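You operate a simulated robot arm through the tools that you are given. There is no shell and no other tool.

You are at the controls of a simulated robot arm. One attempt, no reset.

TASK
Lift the cap out of the bath and blow it dry in the small white holder.
Fine: shut the green valve again, put the lid back on, leave the other caps.

Only the result counts: the job must be done as asked and must still hold three seconds after the hand-in. Knocking over, shifting, dropping, spilling or breaking anything else fails it. Lids that push on must go on centred and level and be pressed home; caps that screw on are set level and turned clockwise until they are tight.

THE ROBOT
A 7-joint arm with a two-finger gripper, fixed in place. Base frame: the origin is at the foot of the arm, x ahead of it, y to its left, z up; the work surface is at about z = 86. Readings come in cm, rad, newtons and seconds.
With the tool pointing down near the work surface it reaches from about 34 to 72 cm from the base axis. Its first joint turns from -1.152 to 1.152 rad. Payload 2.45 kg.
The tool frame sits at the grasp point between the pads (the TCP): z along the fingers, y along the line on which they close. The tips reach 2.6 cm beyond it. Largest opening 9.6 cm; the body of the gripper starts 6.9 cm behind the TCP.
Orientation is that of the tool frame in the base frame, as [roll, pitch, yaw] about the fixed x, y, z axes, in that order (R = Rz(yaw) Ry(pitch) Rx(roll)). With the fingers straight down and closing along the base's y, the tool's x points along the base's -x, its y along +y and its z along -z.

THE INTERFACE
- The arm moves only by the tool send_rows. Its argument "series" is a list of rows, each a list of 7 numbers: the shift along the base's x, y, z in cm, then the turn, a rotation vector about the base's x, y, z in rad, then the opening, from 0 (shut) to 1 (fully open). In form: [[dx, dy, dz, ax, ay, az, grip], ...]. A call has 1 to 20 rows; each row is the pose to reach, as a shift and turn from the pose commanded when the call began. Each row takes 0.2 s and may step no farther than 5 cm and 0.15 rad from the row before; otherwise, or with a gripper value out of range, the whole call is refused. A pose out of reach is approached as far as the arm can. The call stops where the force on the tool passes 80 N (or 10 N more than at its start, if that is more) or the arm is blocked; 0.2 s more then pass. Each finger halts on what it meets, pressing with about 38 N; the grip force reading is that of the motor and also rises with nothing between the fingers. The clock runs only during rows and for 0.2 s after the last one: add rows that repeat a pose to give the fingers time. It gives the time, the measured TCP pose, the force on the tool (base axes), the opening and the grip force at its end, in the units of the frame above (readings bear some noise), with the torque about the TCP (base axes, N m) and any sound that the robot's microphone picked up.
- Cameras (640 x 400 px; columns grow to the right, rows downward): "scene" is fixed at [16.36, -39.32, 141.84]; the picture's right is [0.91, -0.41, 0.00], its down [-0.24, -0.52, -0.82] and it looks along [0.34, 0.75, -0.57] (base axes); focal length 299 px, centre (320, 200). "wrist" rides on the gripper at [8.2, 0.3, -9.8] in the tool frame; the picture's right is [-0.04, 1.00, 0.00], its down [-0.73, -0.03, -0.68] and it looks along [-0.68, -0.03, 0.73] (tool axes); focal length 256 px, centre (320, 200). There is no depth. A picture from a camera that has moved, and an enlarged one, comes with that camera's place and axes in the base frame and with its lens. The place of the scene camera against the robot may be out by one fixed shift of up to 2.5 cm in any direction.
- get_image(camera): a new picture of that camera. It takes no simulated time.
- zoom(camera, box): a new picture of the part [left, top, right, bottom] of that camera's present view, enlarged. It takes no simulated time.
- close_job(): hands the job in; it is judged then, once.

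Nothing tells you positions but the pictures and the camera data. Unless the task says otherwise, let go and move clear before handing in.

The tools are called after "Call:" by a JSON object that holds its "method" and its "body". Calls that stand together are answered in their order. send_rows: Moves the arm, as the interface text tells. Its arguments: {"type":"object","properties":{"series":{"type":"array"}},"required":["series"]} The other tools are called the same way: get_image (camera) takes a picture; zoom (camera, box) takes an enlarged picture of a part of a camera's view; close_job () hands the job in.

At the start:

```text
time_s: 0.0
tool_pos: [45.13, 7.37, 120.08]
tcp_rot: [3.14, -0.001, -3.14]
force: [-0.4, -0.6, 0.2]
torque: [-0.04, 0.01, -0.02]
width: 9.6
finger_force: 0.0
```

scene: 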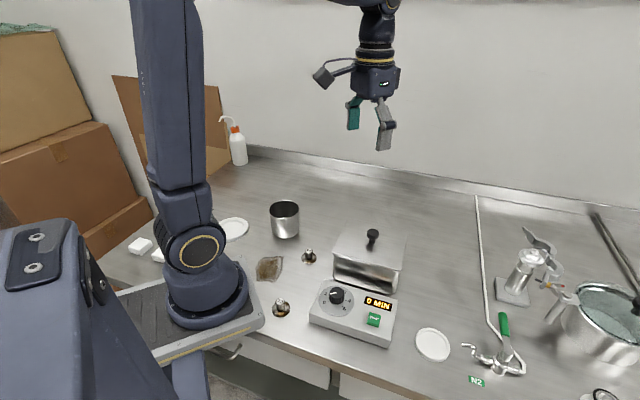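
wrist: 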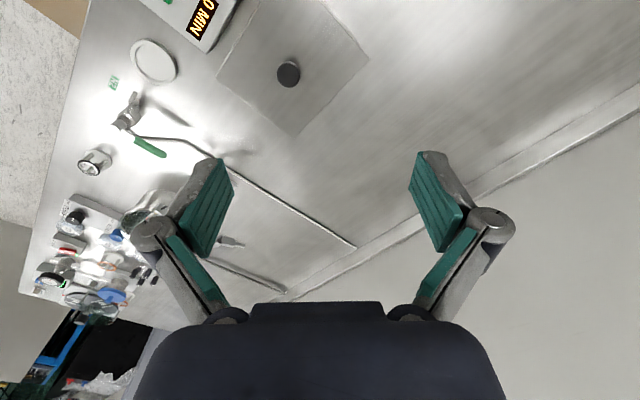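

I see an ultrasonic bath with a lidded tank near the middle, small metal caps on the bench, a green-handled N2 valve on the right, and possibly a holder near it. I'll zoom in to identify each item first.

Call:
{"method": "zoom", "body": {"camera": "scene", "box": [300, 200, 460, 300]}}

Call:
{"method": "zoom", "body": {"camera": "scene", "box": [440, 300, 600, 400]}}

Call:
{"method": "zoom", "body": {"camera": "scene", "box": [480, 210, 640, 310]}}

Call:
{"method": "zoom", "body": {"camera": "scene", "box": [230, 220, 390, 320]}}

Call:
{"method": "zoom", "body": {"camera": "scene", "box": [120, 190, 280, 290]}}

Call:
{"method": "zoom", "body": {"camera": "wrist", "box": [20, 20, 260, 170]}}

Call:
{"method": "zoom", "body": {"camera": "wrist", "box": [20, 170, 260, 320]}}

```text
4.00 times, centred on (380, 250) of scene
camera zoom: at [16.36, -39.32, 141.84], right [0.91, -0.41, 0.0], down [-0.24, -0.52, -0.82], along [0.34, 0.75, -0.57], focal length 1197 px, centre (80, 0)
```

zoom: 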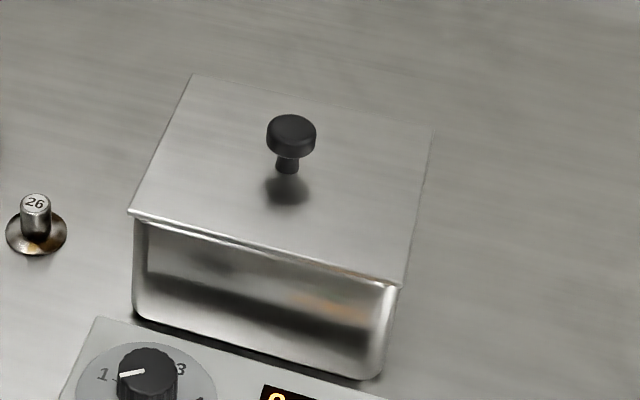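

```text
4.00 times, centred on (520, 350) of scene
camera zoom: at [16.36, -39.32, 141.84], right [0.91, -0.41, 0.0], down [-0.24, -0.52, -0.82], along [0.34, 0.75, -0.57], focal length 1197 px, centre (-480, -400)
```

zoom: 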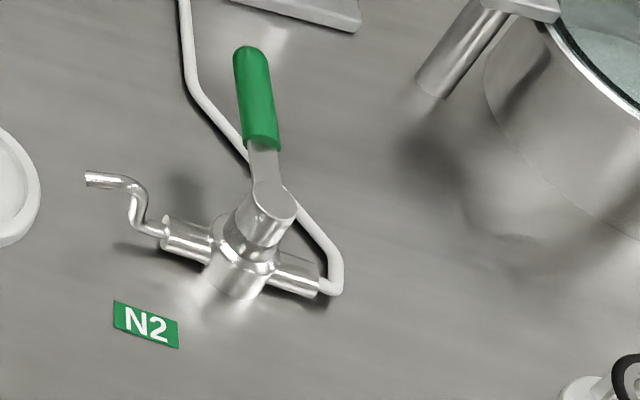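

```text
4.00 times, centred on (560, 260) of scene
camera zoom: at [16.36, -39.32, 141.84], right [0.91, -0.41, 0.0], down [-0.24, -0.52, -0.82], along [0.34, 0.75, -0.57], focal length 1197 px, centre (-640, -40)
```

zoom: 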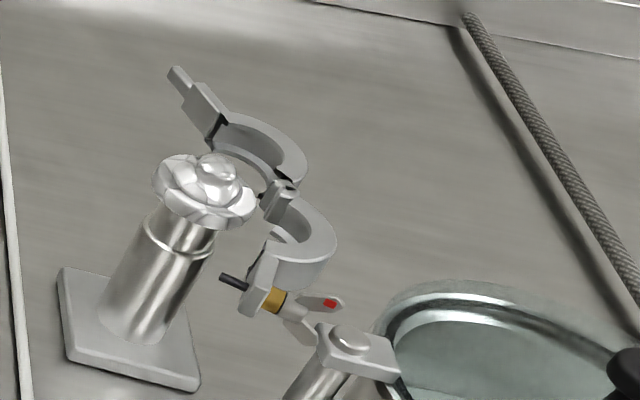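

```text
4.00 times, centred on (310, 270) of scene
camera zoom: at [16.36, -39.32, 141.84], right [0.91, -0.41, 0.0], down [-0.24, -0.52, -0.82], along [0.34, 0.75, -0.57], focal length 1197 px, centre (360, -80)
```

zoom: 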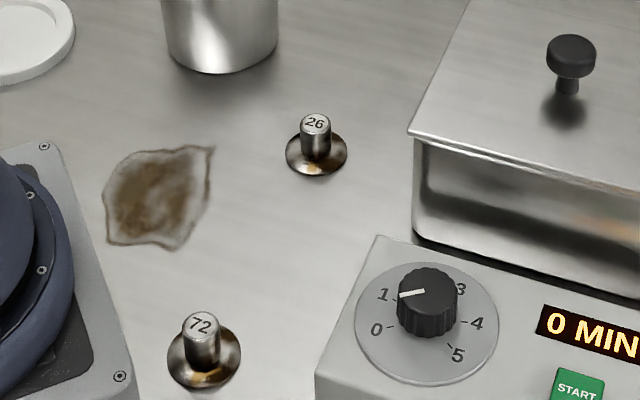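

```text
4.00 times, centred on (200, 240) of scene
camera zoom: at [16.36, -39.32, 141.84], right [0.91, -0.41, 0.0], down [-0.24, -0.52, -0.82], along [0.34, 0.75, -0.57], focal length 1197 px, centre (800, 40)
```

zoom: 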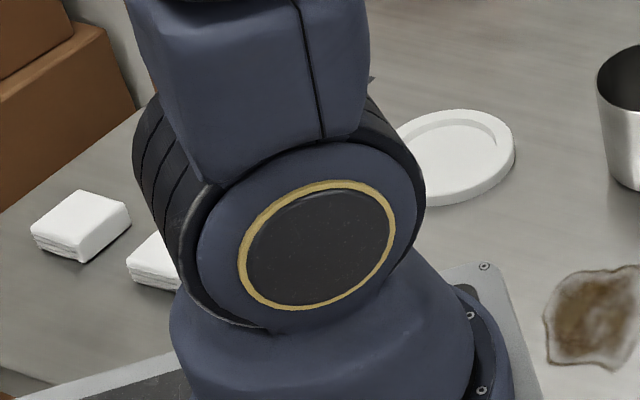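

```text
2.67 times, centred on (140, 95) of wrist
camera zoom: at [37.0, 7.68, 129.99], right [0.04, 1.0, 0.0], down [0.73, -0.03, 0.68], along [0.68, -0.03, -0.73], focal length 683 px, centre (800, 480)
```

zoom: 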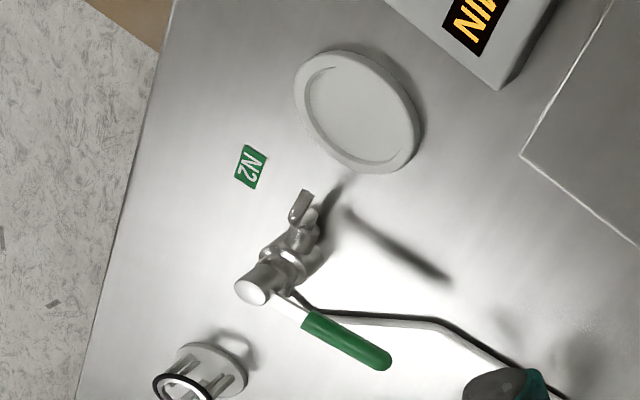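

```text
2.67 times, centred on (140, 245) of wrist
camera zoom: at [37.0, 7.68, 129.99], right [0.04, 1.0, 0.0], down [0.73, -0.03, 0.68], along [0.68, -0.03, -0.73], focal length 683 px, centre (800, 80)
```

zoom: 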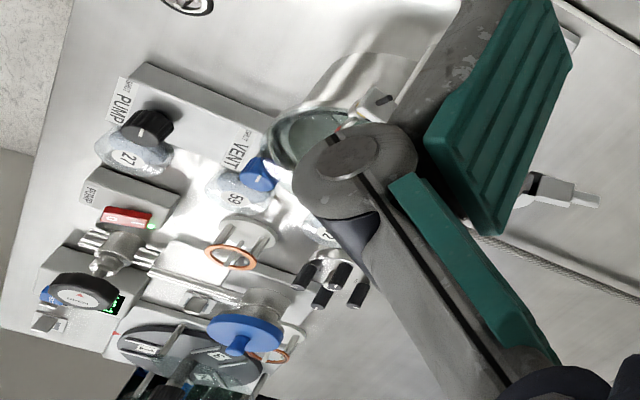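

The bath sits near (45, 0) with its lid on. A small round white dish is in front of the N2 nozzle near (49, -20), and a larger dish is far left. I'll move the wrist camera over the dish and valve to measure them.

Call:
{"method": "send_rows", "body": {"series": [[-1, -4, 0, 0, 0, 0, 1], [-2, -8, 0, 0, 0, 0, 1], [-3, -12, 0, 0, 0, 0, 1], [-4, -16, 0, 0, 0, 0, 1], [-5, -20, 0, 0, 0, 0, 1], [-6, -24, 0, 0, 0, 0, 1], [-7, -27, 0, 0, 0, 0, 1], [-7, -27, 0, 0, 0, 0, 1]]}}

Call:
{"method": "get_image", "body": {"camera": "wrist"}}

Call:
{"method": "get_image", "body": {"camera": "scene"}}

```text
time_s: 1.8
tool_pos: [38.13, -19.64, 119.95]
tcp_rot: [-3.141, 0.0, 3.142]
force: [0.1, 0.3, -0.5]
torque: [-0.02, -0.03, 0.01]
width: 9.61
finger_force: 0.1
```

```text
taken
camera wrist: at [30.0, -19.34, 129.81], right [0.04, 1.0, 0.0], down [0.73, -0.03, 0.68], along [0.68, -0.03, -0.73], focal length 256 px, centre (320, 200)
```

wrist: 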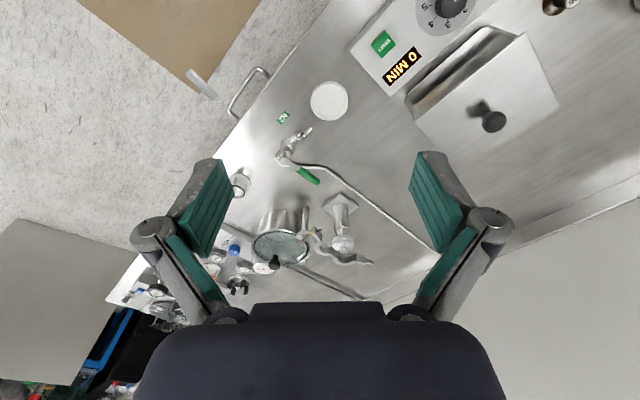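

```text
taken
```

scene: 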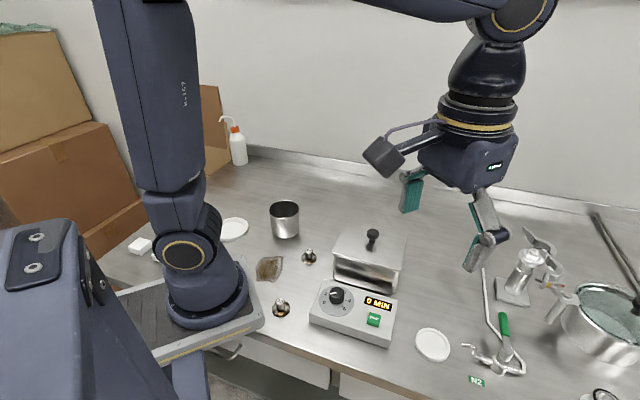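

Call:
{"method": "zoom", "body": {"camera": "wrist", "box": [220, 50, 420, 175]}}

Call:
{"method": "zoom", "body": {"camera": "wrist", "box": [220, 150, 420, 275]}}

Call:
{"method": "zoom", "body": {"camera": "wrist", "box": [270, 70, 370, 132]}}

Call:
{"method": "zoom", "body": {"camera": "wrist", "box": [340, 0, 580, 150]}}

```text
3.20 times, centred on (320, 112) of wrist
camera zoom: at [30.0, -19.34, 129.81], right [0.04, 1.0, 0.0], down [0.73, -0.03, 0.68], along [0.68, -0.03, -0.73], focal length 819 px, centre (320, 480)
```

zoom: 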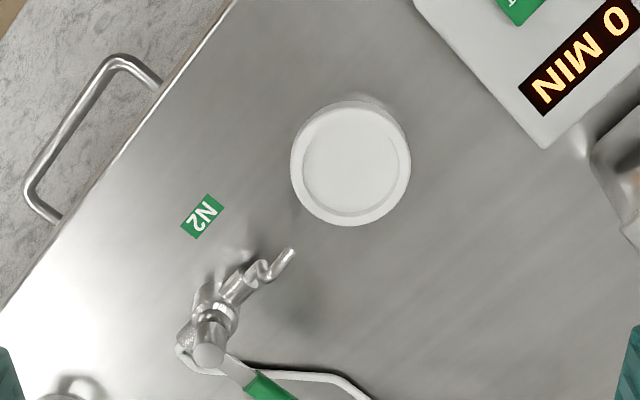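

```text
3.20 times, centred on (320, 212) of wrist
camera zoom: at [30.0, -19.34, 129.81], right [0.04, 1.0, 0.0], down [0.73, -0.03, 0.68], along [0.68, -0.03, -0.73], focal length 819 px, centre (320, 160)
```

zoom: 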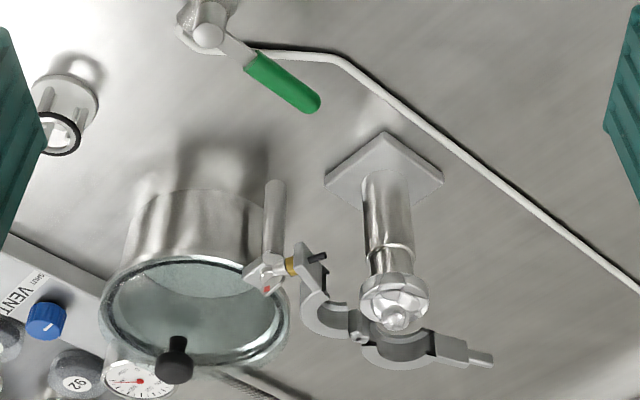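

```text
6.40 times, centred on (320, 101) of wrist
camera zoom: at [30.0, -19.34, 129.81], right [0.04, 1.0, 0.0], down [0.73, -0.03, 0.68], along [0.68, -0.03, -0.73], focal length 1638 px, centre (320, 834)
```

zoom: 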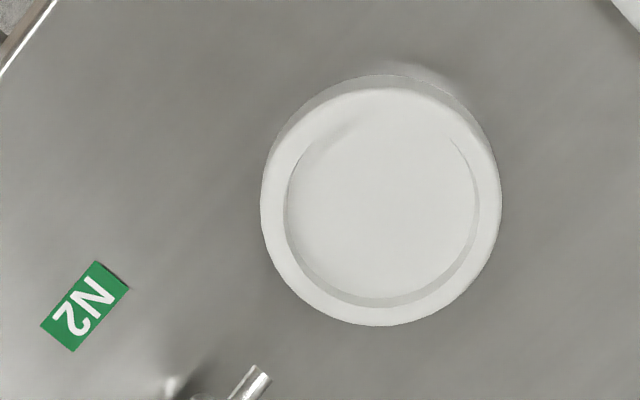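

```text
2.67 times, centred on (460, 75) of wrist
camera zoom: at [30.0, -19.34, 129.81], right [0.04, 1.0, 0.0], down [0.73, -0.03, 0.68], along [0.68, -0.03, -0.73], focal length 683 px, centre (-53, 533)
```

zoom: 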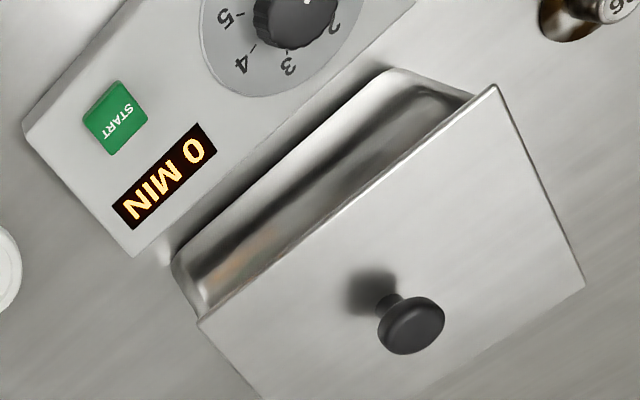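

The small dish by the N2 nozzle has a shallow recess and its centre is near (47.2, -18.6). The lid knob is near (46.7, 3.5, 97), and the bath is turned about 45° in the base frame. Next I'll look at the lid up close.

Call:
{"method": "send_rows", "body": {"series": [[-0.3, 4, -1, 0, 0, 0, 1], [-0.6, 8, -2, 0, 0, 0, 1], [-0.9, 12, -4, 0, 0, 0, 1], [-1.2, 16, -6, 0, 0, 0, 1], [-1.5, 20, -8, 0, 0, 0, 1], [-2, 23, -10, 0, 0, 0, 1], [-2, 23, -10, 0, 0, 0, 1]]}}

Call:
{"method": "get_image", "body": {"camera": "wrist"}}

Call:
{"method": "zoom", "body": {"camera": "scene", "box": [310, 200, 430, 275]}}

```text
time_s: 3.4
tool_pos: [36.01, 3.71, 110.19]
tcp_rot: [3.141, 0.001, -3.14]
force: [0.5, 0.0, -0.5]
torque: [0.0, -0.01, 0.01]
width: 9.63
finger_force: 0.0
```

```text
taken
camera wrist: at [27.84, 4.03, 120.03], right [0.04, 1.0, 0.0], down [0.73, -0.03, 0.68], along [0.68, -0.03, -0.73], focal length 256 px, centre (320, 200)
```

wrist: 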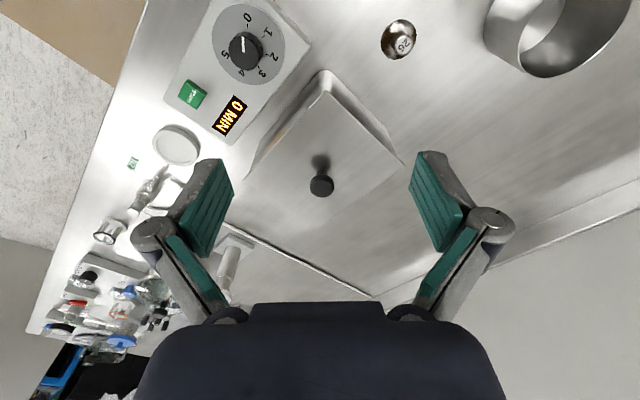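

```text
5.33 times, centred on (370, 238) of scene
camera zoom: at [16.36, -39.32, 141.84], right [0.91, -0.41, 0.0], down [-0.24, -0.52, -0.82], along [0.34, 0.75, -0.57], focal length 1596 px, centre (53, 0)
```

zoom: 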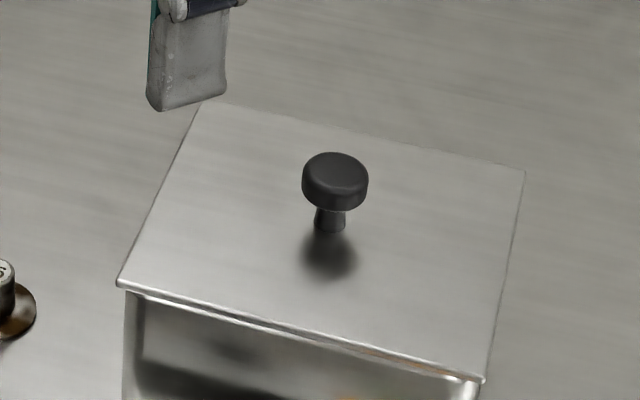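

Call:
{"method": "zoom", "body": {"camera": "wrist", "box": [220, 60, 420, 185]}}

Call:
{"method": "zoom", "body": {"camera": "wrist", "box": [220, 150, 420, 275]}}

Call:
{"method": "zoom", "body": {"camera": "wrist", "box": [360, 0, 640, 175]}}

```text
3.20 times, centred on (320, 122) of wrist
camera zoom: at [27.84, 4.03, 120.03], right [0.04, 1.0, 0.0], down [0.73, -0.03, 0.68], along [0.68, -0.03, -0.73], focal length 819 px, centre (320, 448)
```

zoom: 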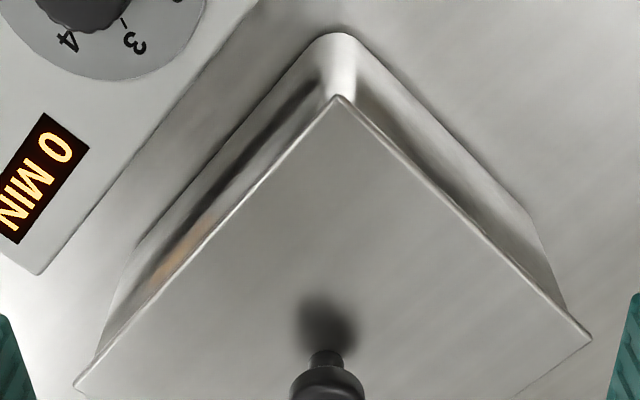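

```text
3.20 times, centred on (320, 212) of wrist
camera zoom: at [27.84, 4.03, 120.03], right [0.04, 1.0, 0.0], down [0.73, -0.03, 0.68], along [0.68, -0.03, -0.73], focal length 819 px, centre (320, 160)
```

zoom: 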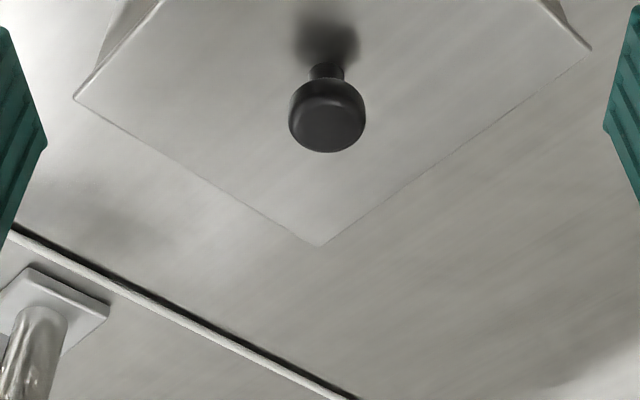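

```text
2.29 times, centred on (500, 88) of wrist
camera zoom: at [27.84, 4.03, 120.03], right [0.04, 1.0, 0.0], down [0.73, -0.03, 0.68], along [0.68, -0.03, -0.73], focal length 585 px, centre (-91, 457)
```

zoom: 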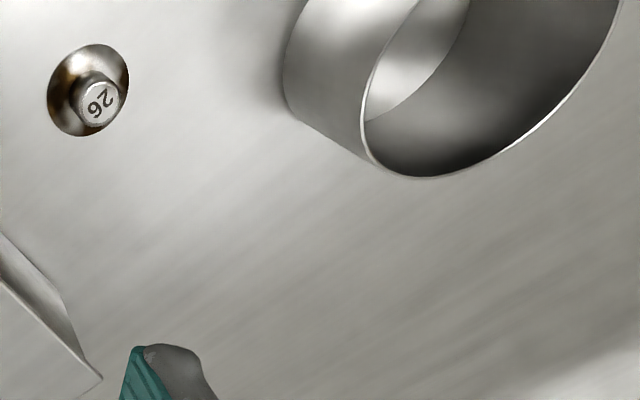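

The lid centre is about (46.8, 3.45), with its long axis at -45°. The knob head spans roughly z 96.2–97.4 and the lid top is about z 95. I'll centre above the knob and check the pose before going down.

Call:
{"method": "send_rows", "body": {"series": [[4, 0, 0, 0, 0, 0, 1], [8, 0, 0, 0, 0, 0, 1], [10.7, 0, -3, 0, 0, 0, 0.8], [10.7, 0, -5, 0, 0, 0, 0.6], [10.7, 0, -5, 0, 0, 0, 0.6], [10.7, 0, -5, 0, 0, 0, 0.6]]}}

Call:
{"method": "get_image", "body": {"camera": "wrist"}}

Call:
{"method": "zoom", "body": {"camera": "scene", "box": [310, 175, 430, 250]}}

```text
time_s: 4.8
tool_pos: [46.9, 3.57, 105.24]
tcp_rot: [-3.141, 0.0, -3.14]
force: [1.0, 0.1, -0.8]
torque: [0.0, -0.02, -0.03]
width: 5.76
finger_force: 0.0
```

```text
taken
camera wrist: at [38.77, 3.83, 115.17], right [0.04, 1.0, 0.0], down [0.73, -0.03, 0.68], along [0.68, -0.03, -0.73], focal length 256 px, centre (320, 200)
```

wrist: 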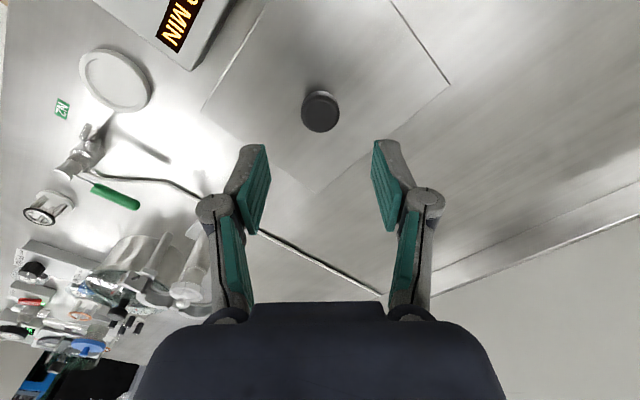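

```text
5.33 times, centred on (370, 212) of scene
camera zoom: at [16.36, -39.32, 141.84], right [0.91, -0.41, 0.0], down [-0.24, -0.52, -0.82], along [0.34, 0.75, -0.57], focal length 1596 px, centre (53, 133)
```

zoom: 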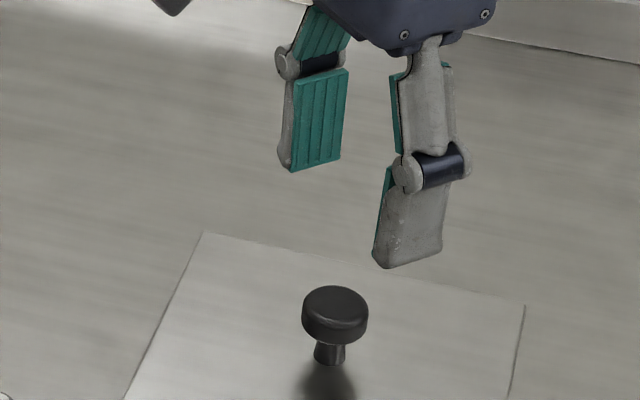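

The TCP is centred over the knob within 3 mm. I'll go down to about z 97.9 and close on the head.

Call:
{"method": "send_rows", "body": {"series": [[-0.2, -0.1, -2, 0, 0, 0, 0.6], [-0.2, -0.1, -4, 0, 0, 0, 0.6], [-0.2, -0.1, -6, 0, 0, 0, 0.6], [-0.2, -0.1, -7, 0, 0, 0, 0.6], [-0.2, -0.1, -7.4, 0, 0, 0, 0.6], [-0.2, -0.1, -7.4, 0, 0, 0, 0.6]]}}

Call:
{"method": "zoom", "body": {"camera": "scene", "box": [310, 200, 430, 275]}}

Call:
{"method": "get_image", "body": {"camera": "wrist"}}

```text
time_s: 6.2
tool_pos: [46.65, 3.45, 97.79]
tcp_rot: [3.14, 0.001, 3.14]
force: [0.1, 0.3, 0.2]
torque: [-0.02, -0.01, 0.03]
width: 5.76
finger_force: 0.0
```

```text
5.33 times, centred on (370, 238) of scene
camera zoom: at [16.36, -39.32, 141.84], right [0.91, -0.41, 0.0], down [-0.24, -0.52, -0.82], along [0.34, 0.75, -0.57], focal length 1596 px, centre (53, 0)
```

zoom: 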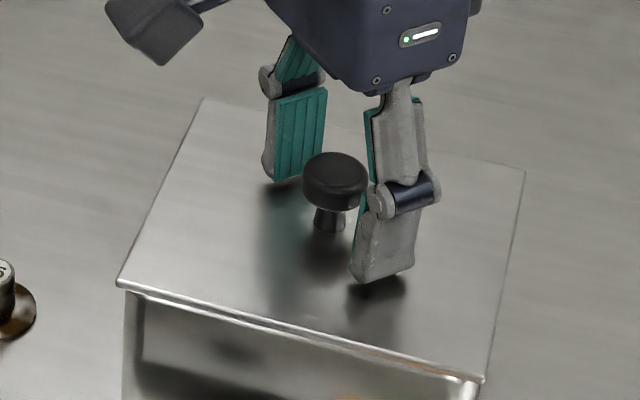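

```text
taken
camera wrist: at [38.52, 3.61, 107.6], right [0.04, 1.0, 0.0], down [0.73, -0.03, 0.68], along [0.68, -0.03, -0.73], focal length 256 px, centre (320, 200)
```

wrist: 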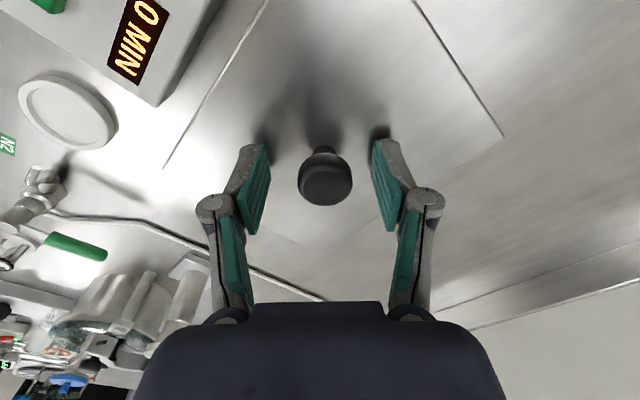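

Call:
{"method": "send_rows", "body": {"series": [[0, 0, -0.15, 0, 0, 0, 0.4], [0, 0, -0.15, 0, 0, 0, 0.25], [0, 0, -0.15, 0, 0, 0, 0.15], [0, 0, -0.15, 0, 0, 0, 0.1], [0, 0, -0.15, 0, 0, 0, 0.1], [0, 0, -0.15, 0, 0, 0, 0.1]]}}

Call:
{"method": "zoom", "body": {"camera": "scene", "box": [310, 200, 430, 275]}}

```text
time_s: 7.6
tool_pos: [46.73, 3.38, 97.61]
tcp_rot: [-3.141, 0.002, -3.139]
force: [0.0, 4.8, 12.6]
torque: [0.07, 0.06, 0.01]
width: 2.59
finger_force: 38.1
```

```text
5.33 times, centred on (370, 238) of scene
camera zoom: at [16.34, -39.31, 141.85], right [0.91, -0.41, 0.0], down [-0.24, -0.52, -0.82], along [0.34, 0.75, -0.57], focal length 1596 px, centre (53, 0)
```

zoom: 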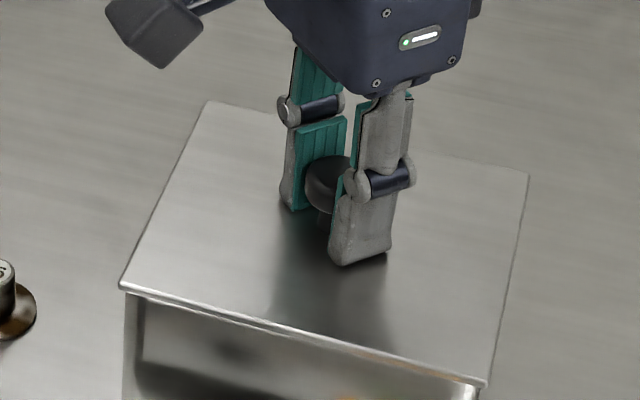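

I've got the knob, 2.6 cm wide. I'll lift the lid straight up.

Call:
{"method": "send_rows", "body": {"series": [[0, 0, 0.5, 0, 0, 0, 0.1], [0, 0, 1.5, 0, 0, 0, 0.1], [0, 0, 3, 0, 0, 0, 0.1], [0, 0, 5, 0, 0, 0, 0.1], [0, 0, 7, 0, 0, 0, 0.1], [0, 0, 9, 0, 0, 0, 0.1], [0, 0, 10, 0, 0, 0, 0.1], [0, 0, 10, 0, 0, 0, 0.1]]}}

Call:
{"method": "get_image", "body": {"camera": "scene"}}

Call:
{"method": "get_image", "body": {"camera": "wrist"}}

```text
time_s: 9.4
tool_pos: [46.53, 3.29, 107.65]
tcp_rot: [3.141, 0.0, -3.141]
force: [-0.6, -0.2, -0.2]
torque: [0.04, 0.01, 0.0]
width: 0.95
finger_force: 0.1
```

```text
taken
```

scene: 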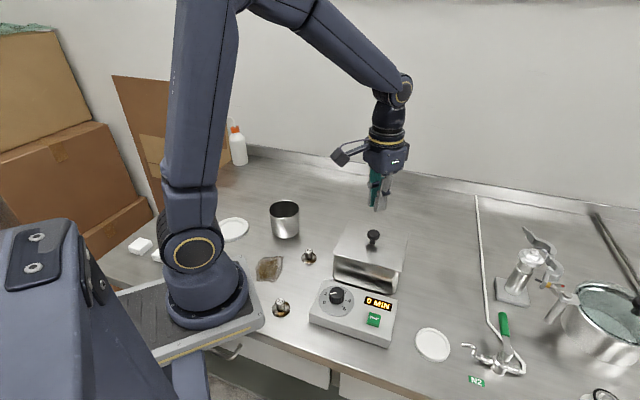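

```text
taken
camera wrist: at [38.35, 3.61, 117.46], right [0.04, 1.0, 0.0], down [0.73, -0.03, 0.68], along [0.68, -0.03, -0.73], focal length 256 px, centre (320, 200)
```

wrist: 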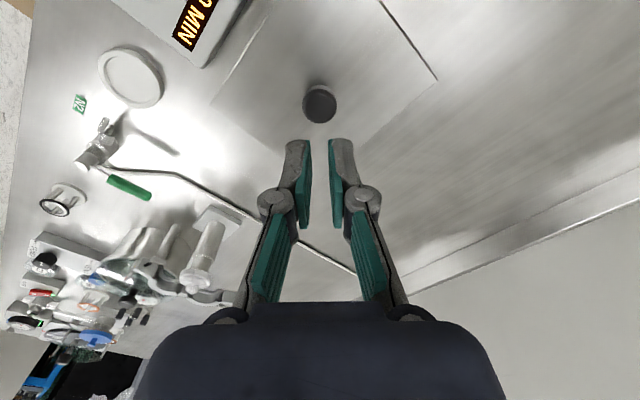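

The knob slipped out and the lid hasn't moved. I'll look at the knob's profile before trying again.

Call:
{"method": "zoom", "body": {"camera": "wrist", "box": [280, 65, 360, 115]}}

Call:
{"method": "zoom", "body": {"camera": "scene", "box": [352, 220, 392, 245]}}

Call:
{"method": "zoom", "body": {"camera": "wrist", "box": [200, 0, 440, 150]}}

```text
8.00 times, centred on (320, 90) of wrist
camera zoom: at [38.35, 3.61, 117.46], right [0.04, 1.0, 0.0], down [0.73, -0.03, 0.68], along [0.68, -0.03, -0.73], focal length 2048 px, centre (320, 1080)
```

zoom: 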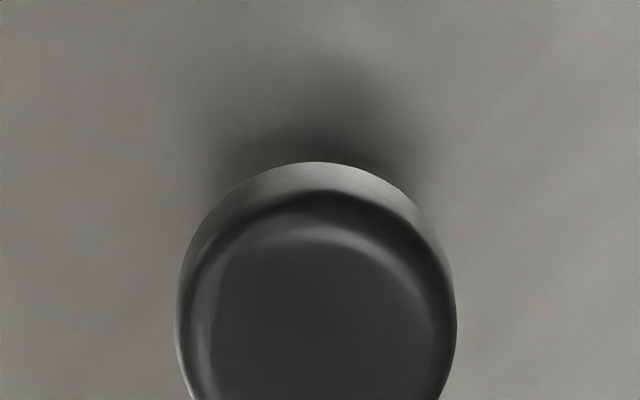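

```text
16.00 times, centred on (372, 232) of scene
camera zoom: at [16.36, -39.32, 141.84], right [0.91, -0.41, 0.0], down [-0.24, -0.52, -0.82], along [0.34, 0.75, -0.57], focal length 4787 px, centre (-512, -320)
```

zoom: 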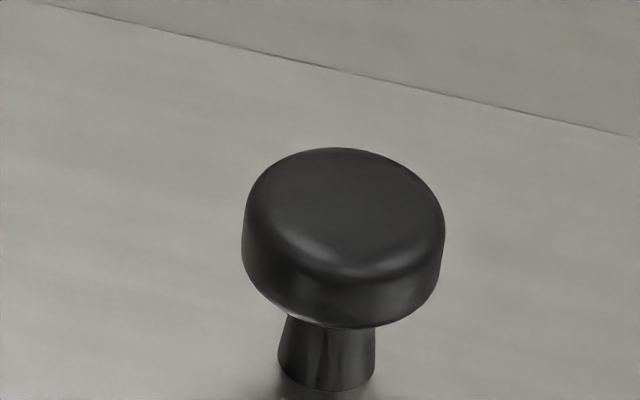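

```text
2.67 times, centred on (320, 75) of wrist
camera zoom: at [38.35, 3.61, 117.46], right [0.04, 1.0, 0.0], down [0.73, -0.03, 0.68], along [0.68, -0.03, -0.73], focal length 683 px, centre (320, 533)
```

zoom: 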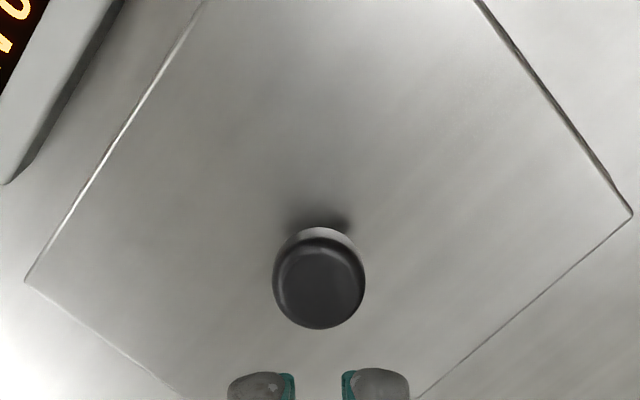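

The knob is a smooth mushroom head. I'll grip it again fully shut and pull very slowly, watching the force to see whether the lid is stuck or the grip slips.

Call:
{"method": "send_rows", "body": {"series": [[0.1, 0.05, -1, 0, 0, 0, 0.5], [0.1, 0.05, -3, 0, 0, 0, 0.55], [0.1, 0.05, -5, 0, 0, 0, 0.55], [0.1, 0.05, -7, 0, 0, 0, 0.55], [0.1, 0.05, -8.5, 0, 0, 0, 0.5], [0.1, 0.05, -9.5, 0, 0, 0, 0.5], [0.1, 0.05, -9.8, 0, 0, 0, 0.5], [0.1, 0.05, -9.8, 0, 0, 0, 0.4], [0.1, 0.05, -9.8, 0, 0, 0, 0.2], [0.1, 0.05, -9.8, 0, 0, 0, 0], [0.1, 0.05, -9.8, 0, 0, 0, 0], [0.1, 0.05, -9.8, 0, 0, 0, 0], [0.1, 0.05, -9.8, 0, 0, 0, 0], [0.1, 0.05, -9.8, 0, 0, 0, 0]]}}

Call:
{"method": "get_image", "body": {"camera": "wrist"}}

Call:
{"method": "zoom", "body": {"camera": "scene", "box": [352, 215, 400, 245]}}

```text
time_s: 12.4
tool_pos: [46.82, 3.28, 97.84]
tcp_rot: [3.141, 0.001, 3.141]
force: [0.2, 1.3, -0.2]
torque: [0.02, 0.01, 0.04]
width: 2.6
finger_force: 37.3
```

```text
taken
camera wrist: at [38.59, 3.55, 107.6], right [0.04, 1.0, 0.0], down [0.73, -0.03, 0.68], along [0.68, -0.03, -0.73], focal length 256 px, centre (320, 200)
```

wrist: 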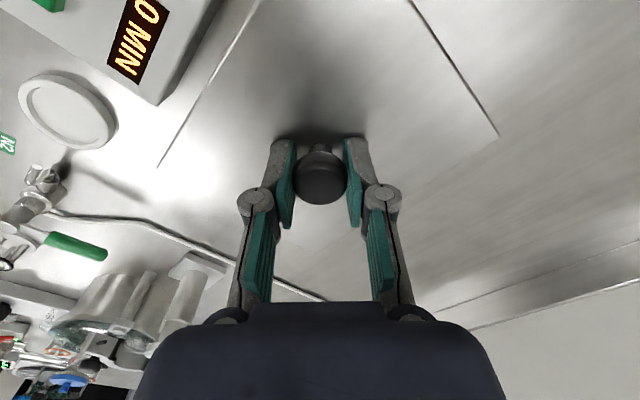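

```text
13.33 times, centred on (376, 230) of scene
camera zoom: at [16.36, -39.32, 141.84], right [0.91, -0.41, 0.0], down [-0.24, -0.52, -0.82], along [0.34, 0.75, -0.57], focal length 3989 px, centre (-427, -200)
```

zoom: 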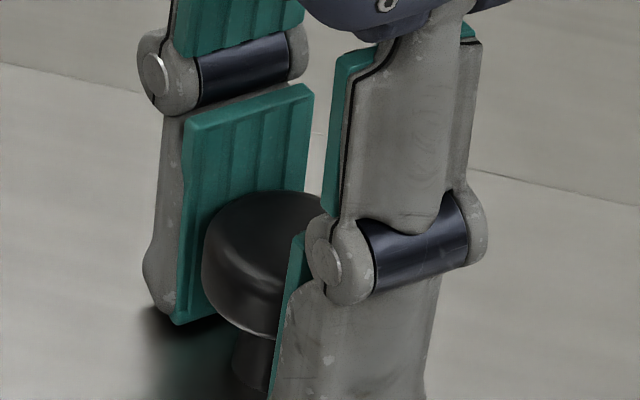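

Call:
{"method": "send_rows", "body": {"series": [[0, 0, 0.05, 0, 0, 0, 0], [0, 0, 0.1, 0, 0, 0, 0], [0, 0, 0.15, 0, 0, 0, 0], [0, 0, 0.2, 0, 0, 0, 0]]}}

```text
time_s: 13.4
tool_pos: [46.67, 3.2, 97.92]
tcp_rot: [-3.141, -0.002, -3.141]
force: [0.1, -0.8, -1.5]
torque: [-0.04, 0.04, -0.02]
width: 2.59
finger_force: 38.1
```

Call:
{"method": "send_rows", "body": {"series": [[0, 0, 0.1, 0, 0, 0, 0], [0, 0, 0.2, 0, 0, 0, 0], [0, 0, 0.3, 0, 0, 0, 0], [0, 0, 0.4, 0, 0, 0, 0], [0, 0, 0.5, 0, 0, 0, 0]]}}

Call:
{"method": "zoom", "body": {"camera": "scene", "box": [310, 200, 430, 275]}}

```text
time_s: 14.6
tool_pos: [46.65, 3.37, 98.44]
tcp_rot: [-3.141, 0.001, 3.141]
force: [0.5, -0.1, -2.1]
torque: [-0.02, 0.02, -0.02]
width: 2.63
finger_force: 37.9
```

```text
5.33 times, centred on (370, 238) of scene
camera zoom: at [16.36, -39.32, 141.84], right [0.91, -0.41, 0.0], down [-0.24, -0.52, -0.82], along [0.34, 0.75, -0.57], focal length 1596 px, centre (53, 0)
```

zoom: 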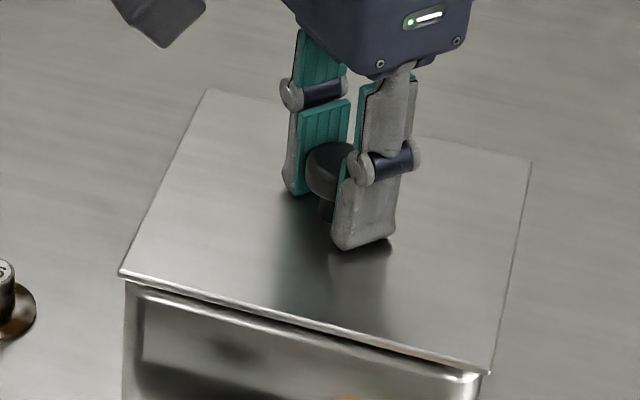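

It's lifting cleanly this time. I'll carry on slowly.

Call:
{"method": "send_rows", "body": {"series": [[0, 0, 0.2, 0, 0, 0, 0], [0, 0, 0.5, 0, 0, 0, 0], [0, 0, 0.9, 0, 0, 0, 0], [0, 0, 1.4, 0, 0, 0, 0], [0, 0, 2.0, 0, 0, 0, 0], [0, 0, 2.6, 0, 0, 0, 0], [0, 0, 3.2, 0, 0, 0, 0], [0, 0, 3.8, 0, 0, 0, 0], [0, 0, 4.4, 0, 0, 0, 0], [0, 0, 5.0, 0, 0, 0, 0], [0, 0, 5.5, 0, 0, 0, 0], [0, 0, 5.9, 0, 0, 0, 0], [0, 0, 6.2, 0, 0, 0, 0], [0, 0, 6.3, 0, 0, 0, 0]]}}

Call:
{"method": "get_image", "body": {"camera": "scene"}}

Call:
{"method": "get_image", "body": {"camera": "wrist"}}

```text
time_s: 17.6
tool_pos: [46.82, 3.43, 104.74]
tcp_rot: [3.141, 0.001, -3.141]
force: [0.8, -0.2, -0.8]
torque: [-0.01, -0.01, 0.03]
width: 2.59
finger_force: 38.0
```

```text
taken
```

scene: 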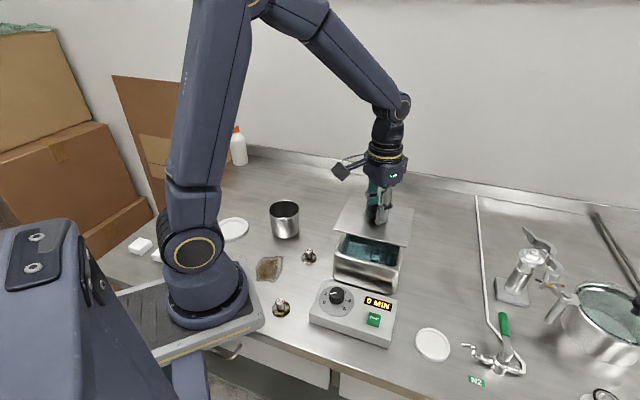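

```text
taken
camera wrist: at [38.62, 3.64, 114.59], right [0.04, 1.0, 0.0], down [0.73, -0.03, 0.68], along [0.68, -0.03, -0.73], focal length 256 px, centre (320, 200)
```

wrist: 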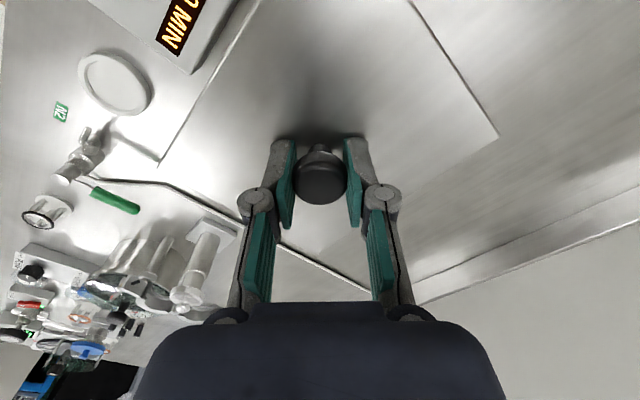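

The lid is off and held level. I'll carry it to the clear bench behind, at about (58.8, 15.4).

Call:
{"method": "send_rows", "body": {"series": [[0.3, 0.3, 0, 0, 0, 0, 0], [0.8, 0.8, 0, 0, 0, 0, 0], [1.5, 1.5, 0, 0, 0, 0, 0], [2.3, 2.3, 0, 0, 0, 0, 0], [3.2, 3.2, 0, 0, 0, 0, 0], [4.1, 4.1, 0, 0, 0, 0, 0], [5.0, 5.0, 0, 0, 0, 0, 0], [5.9, 5.9, 0, 0, 0, 0, 0], [6.8, 6.8, 0, 0, 0, 0, 0], [7.7, 7.7, 0, 0, 0, 0, 0], [8.6, 8.6, 0, 0, 0, 0, 0], [9.5, 9.5, 0, 0, 0, 0, 0], [10.3, 10.3, 0, 0, 0, 0, 0], [11, 11, 0, 0, 0, 0, 0], [11.6, 11.6, 0, 0, 0, 0, 0], [12, 12, 0, 0, 0, 0, 0], [12, 12, 0, 0, 0, 0, 0]]}}

Call:
{"method": "get_image", "body": {"camera": "scene"}}

Call:
{"method": "get_image", "body": {"camera": "wrist"}}

```text
time_s: 21.2
tool_pos: [58.81, 15.23, 104.69]
tcp_rot: [3.141, -0.001, -3.141]
force: [0.8, -0.4, -2.2]
torque: [0.0, 0.0, 0.0]
width: 2.6
finger_force: 37.5
```

```text
taken
```

scene: 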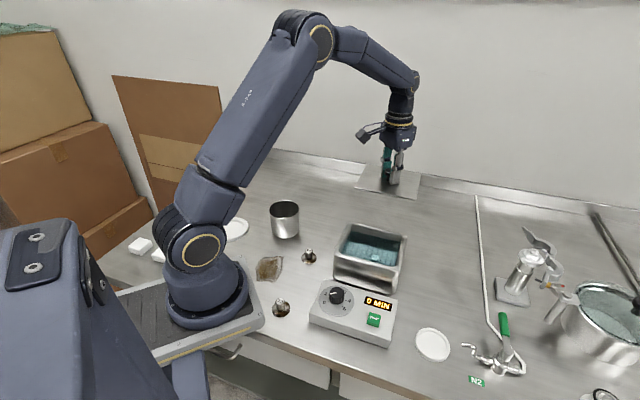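

```text
taken
camera wrist: at [50.62, 15.71, 114.59], right [0.04, 1.0, 0.0], down [0.73, -0.03, 0.68], along [0.68, -0.03, -0.73], focal length 256 px, centre (320, 200)
```

wrist: 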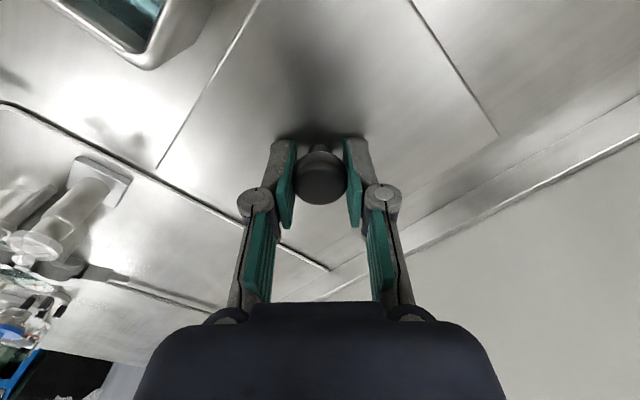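

The bench below the lid is clear and the N2 pipe is well away. I'll lower it, slowing near the bench.

Call:
{"method": "send_rows", "body": {"series": [[0, 0, -0.3, 0, 0, 0, 0], [0, 0, -0.8, 0, 0, 0, 0], [0, 0, -1.6, 0, 0, 0, 0], [0, 0, -2.6, 0, 0, 0, 0], [0, 0, -3.6, 0, 0, 0, 0], [0, 0, -4.6, 0, 0, 0, 0], [0, 0, -5.6, 0, 0, 0, 0], [0, 0, -6.6, 0, 0, 0, 0], [0, 0, -7.6, 0, 0, 0, 0], [0, 0, -8.6, 0, 0, 0, 0], [0, 0, -9.6, 0, 0, 0, 0], [0, 0, -10.6, 0, 0, 0, 0], [0, 0, -11.6, 0, 0, 0, 0], [0, 0, -12.4, 0, 0, 0, 0], [0, 0, -13.0, 0, 0, 0, 0], [0, 0, -13.4, 0, 0, 0, 0], [0, 0, -13.6, 0, 0, 0, 0], [0, 0, -13.6, 0, 0, 0, 0]]}}

Call:
{"method": "zoom", "body": {"camera": "scene", "box": [330, 150, 450, 225]}}

```text
time_s: 25.0
tool_pos: [58.76, 15.2, 91.12]
tcp_rot: [3.141, 0.0, -3.141]
force: [0.6, 0.8, -1.3]
torque: [0.04, -0.03, -0.02]
width: 2.6
finger_force: 38.4
```

```text
5.33 times, centred on (390, 188) of scene
camera zoom: at [16.36, -39.32, 141.84], right [0.91, -0.41, 0.0], down [-0.24, -0.52, -0.82], along [0.34, 0.75, -0.57], focal length 1596 px, centre (-53, 267)
```

zoom: 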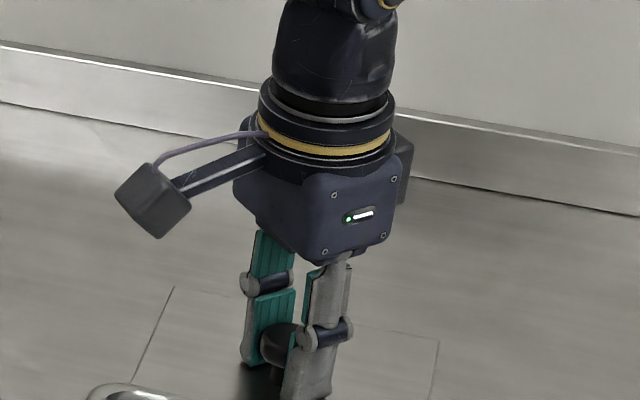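

Call:
{"method": "send_rows", "body": {"series": [[0, 0, -0.2, 0, 0, 0, 0], [0, 0, -0.4, 0, 0, 0, 0], [0, 0, -0.6, 0, 0, 0, 0], [0, 0, -0.8, 0, 0, 0, 0], [0, 0, -1.0, 0, 0, 0, 0], [0, 0, -1.0, 0, 0, 0, 0]]}}

Call:
{"method": "zoom", "body": {"camera": "scene", "box": [330, 175, 450, 250]}}

```text
time_s: 26.4
tool_pos: [58.83, 15.34, 90.14]
tcp_rot: [-3.141, -0.001, 3.141]
force: [0.4, 0.3, -1.1]
torque: [0.03, 0.01, 0.03]
width: 2.57
finger_force: 37.7
```

```text
5.33 times, centred on (390, 212) of scene
camera zoom: at [16.36, -39.32, 141.84], right [0.91, -0.41, 0.0], down [-0.24, -0.52, -0.82], along [0.34, 0.75, -0.57], focal length 1596 px, centre (-53, 133)
```

zoom: 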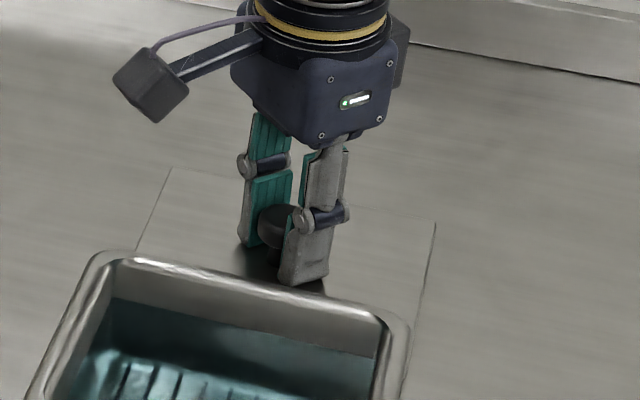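

Call:
{"method": "send_rows", "body": {"series": [[0, 0, -0.1, 0, 0, 0, 0], [0, 0, -0.2, 0, 0, 0, 0], [0, 0, -0.3, 0, 0, 0, 0], [0, 0, -0.4, 0, 0, 0, 0], [0, 0, -0.5, 0, 0, 0, 0], [0, 0, -0.5, 0, 0, 0, 0]]}}

```text
time_s: 27.8
tool_pos: [58.87, 15.29, 89.67]
tcp_rot: [3.14, 0.0, -3.142]
force: [0.6, 0.7, -2.5]
torque: [-0.01, 0.04, 0.0]
width: 2.59
finger_force: 37.7
```

Call:
{"method": "send_rows", "body": {"series": [[0, 0, -0.1, 0, 0, 0, 0], [0, 0, -0.2, 0, 0, 0, 0], [0, 0, -0.3, 0, 0, 0, 0], [0, 0, -0.3, 0, 0, 0, 0]]}}

```text
time_s: 28.8
tool_pos: [58.67, 15.28, 89.34]
tcp_rot: [3.14, 0.0, -3.141]
force: [0.2, -0.1, -1.5]
torque: [-0.04, 0.02, 0.0]
width: 2.58
finger_force: 38.1
```

Call:
{"method": "send_rows", "body": {"series": [[0, 0, -0.1, 0, 0, 0, 0], [0, 0, -0.2, 0, 0, 0, 0], [0, 0, -0.2, 0, 0, 0, 0]]}}

```text
time_s: 29.6
tool_pos: [58.72, 15.36, 89.25]
tcp_rot: [-3.141, 0.002, -3.141]
force: [0.7, 0.4, 4.9]
torque: [-0.06, 0.54, -0.02]
width: 2.58
finger_force: 38.0
```

The lid is touching the bench (+4.9 N). I'll release and rise.

Call:
{"method": "send_rows", "body": {"series": [[0, 0, -0.05, 0, 0, 0, 0], [0, 0, -0.05, 0, 0, 0, 0.2], [0, 0, -0.05, 0, 0, 0, 0.35], [0, 0, -0.05, 0, 0, 0, 0.5], [0, 0, -0.05, 0, 0, 0, 0.5], [0, 0, 0.5, 0, 0, 0, 0.5], [0, 0, 2, 0, 0, 0, 0.5], [0, 0, 4, 0, 0, 0, 0.5], [0, 0, 8, 0, 0, 0, 0.5], [0, 0, 12, 0, 0, 0, 0.5], [0, 0, 16, 0, 0, 0, 0.5], [-4, -3, 20, 0, 0, 0, 0.5], [-4, -3, 20, 0, 0, 0, 0.5]]}}

Call:
{"method": "get_image", "body": {"camera": "scene"}}

Call:
{"method": "get_image", "body": {"camera": "wrist"}}

Call:
{"method": "zoom", "body": {"camera": "scene", "box": [325, 215, 421, 275]}}

```text
refused: row 12 steps farther than a row can; nothing moved
```

```text
taken
```

scene: 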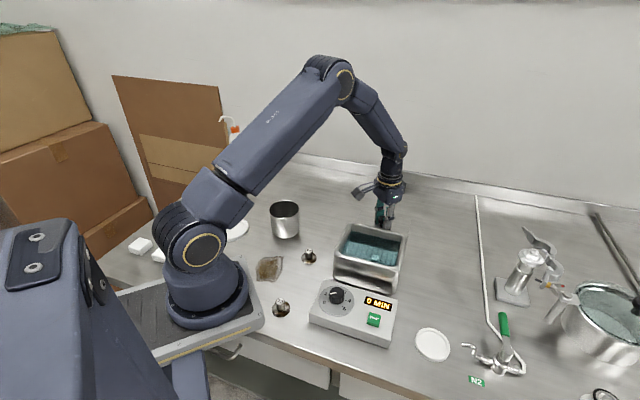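

```text
taken
camera wrist: at [50.56, 15.61, 99.08], right [0.04, 1.0, 0.0], down [0.73, -0.03, 0.68], along [0.68, -0.03, -0.73], focal length 256 px, centre (320, 200)
```

wrist: 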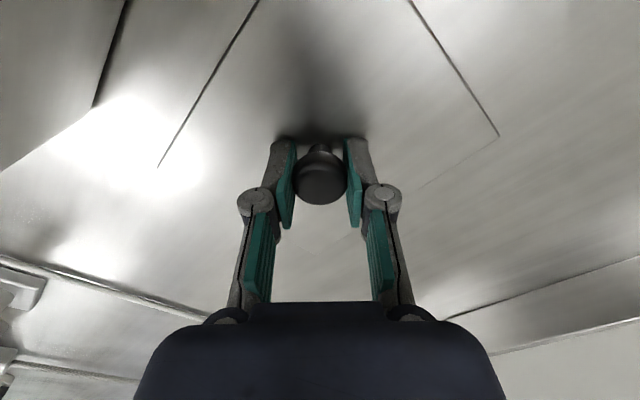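

```text
6.67 times, centred on (373, 245) of scene
camera zoom: at [16.35, -39.32, 141.84], right [0.91, -0.41, 0.0], down [-0.24, -0.52, -0.82], along [0.34, 0.75, -0.57], focal length 1994 px, centre (-33, -100)
```

zoom: 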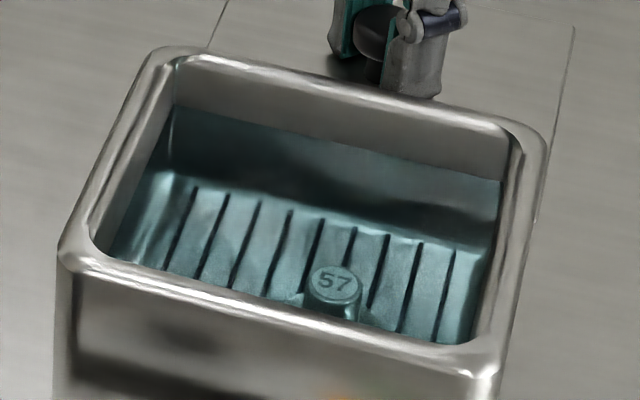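

A cap marked 57 stands upright in the bath liquid. One row of my release step was too big, so I'll resend it.

Call:
{"method": "send_rows", "body": {"series": [[0, 0, -0.05, 0, 0, 0, 0], [0, 0, -0.05, 0, 0, 0, 0.2], [0, 0, -0.05, 0, 0, 0, 0.35], [0, 0, -0.05, 0, 0, 0, 0.5], [0, 0, -0.05, 0, 0, 0, 0.5], [0, 0, -0.05, 0, 0, 0, 0.5], [0, 0, 0.5, 0, 0, 0, 0.5], [0, 0, 2, 0, 0, 0, 0.5], [0, 0, 4, 0, 0, 0, 0.5], [0, 0, 8, 0, 0, 0, 0.5], [0, 0, 12, 0, 0, 0, 0.5], [0, 0, 16, 0, 0, 0, 0.5], [-3, -3, 18, 0, 0, 0, 0.5], [-6, -6, 20, 0, 0, 0, 0.5], [-9, -8, 20, 0, 0, 0, 0.5], [-12, -10, 20, 0, 0, 0, 0.5], [-15, -11, 20, 0, 0, 0, 0.5], [-18, -12, 20, 0, 0, 0, 0.5], [-18, -12, 20, 0, 0, 0, 0.5]]}}

Call:
{"method": "get_image", "body": {"camera": "scene"}}

Call:
{"method": "get_image", "body": {"camera": "wrist"}}

Call:
{"method": "zoom", "body": {"camera": "scene", "box": [325, 215, 421, 275]}}

```text
time_s: 33.6
tool_pos: [40.77, 3.32, 109.29]
tcp_rot: [3.141, 0.0, -3.141]
force: [0.2, -0.3, -1.2]
torque: [0.01, 0.02, 0.05]
width: 4.81
finger_force: 0.0
```

```text
taken
```

scene: 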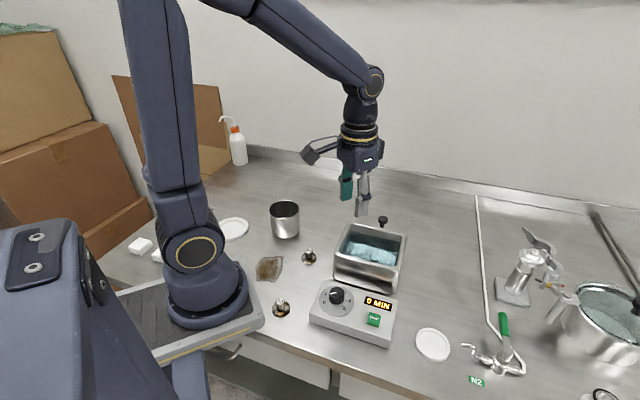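

```text
taken
camera wrist: at [32.62, 3.7, 119.06], right [0.04, 1.0, 0.0], down [0.73, -0.03, 0.68], along [0.68, -0.03, -0.73], focal length 256 px, centre (320, 200)
```

wrist: 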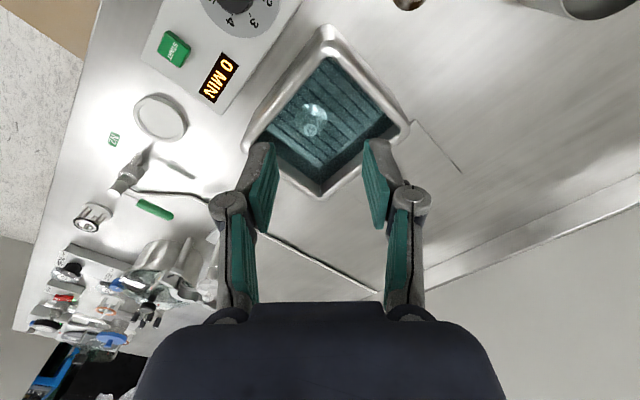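

```text
6.67 times, centred on (373, 245) of scene
camera zoom: at [16.35, -39.32, 141.84], right [0.91, -0.41, 0.0], down [-0.24, -0.52, -0.82], along [0.34, 0.75, -0.57], focal length 1994 px, centre (-33, -100)
```

zoom: 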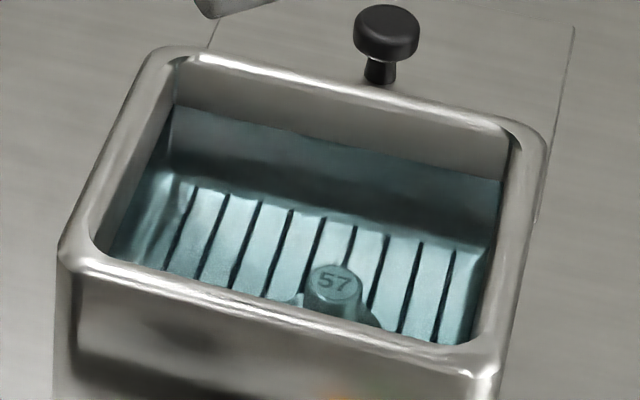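

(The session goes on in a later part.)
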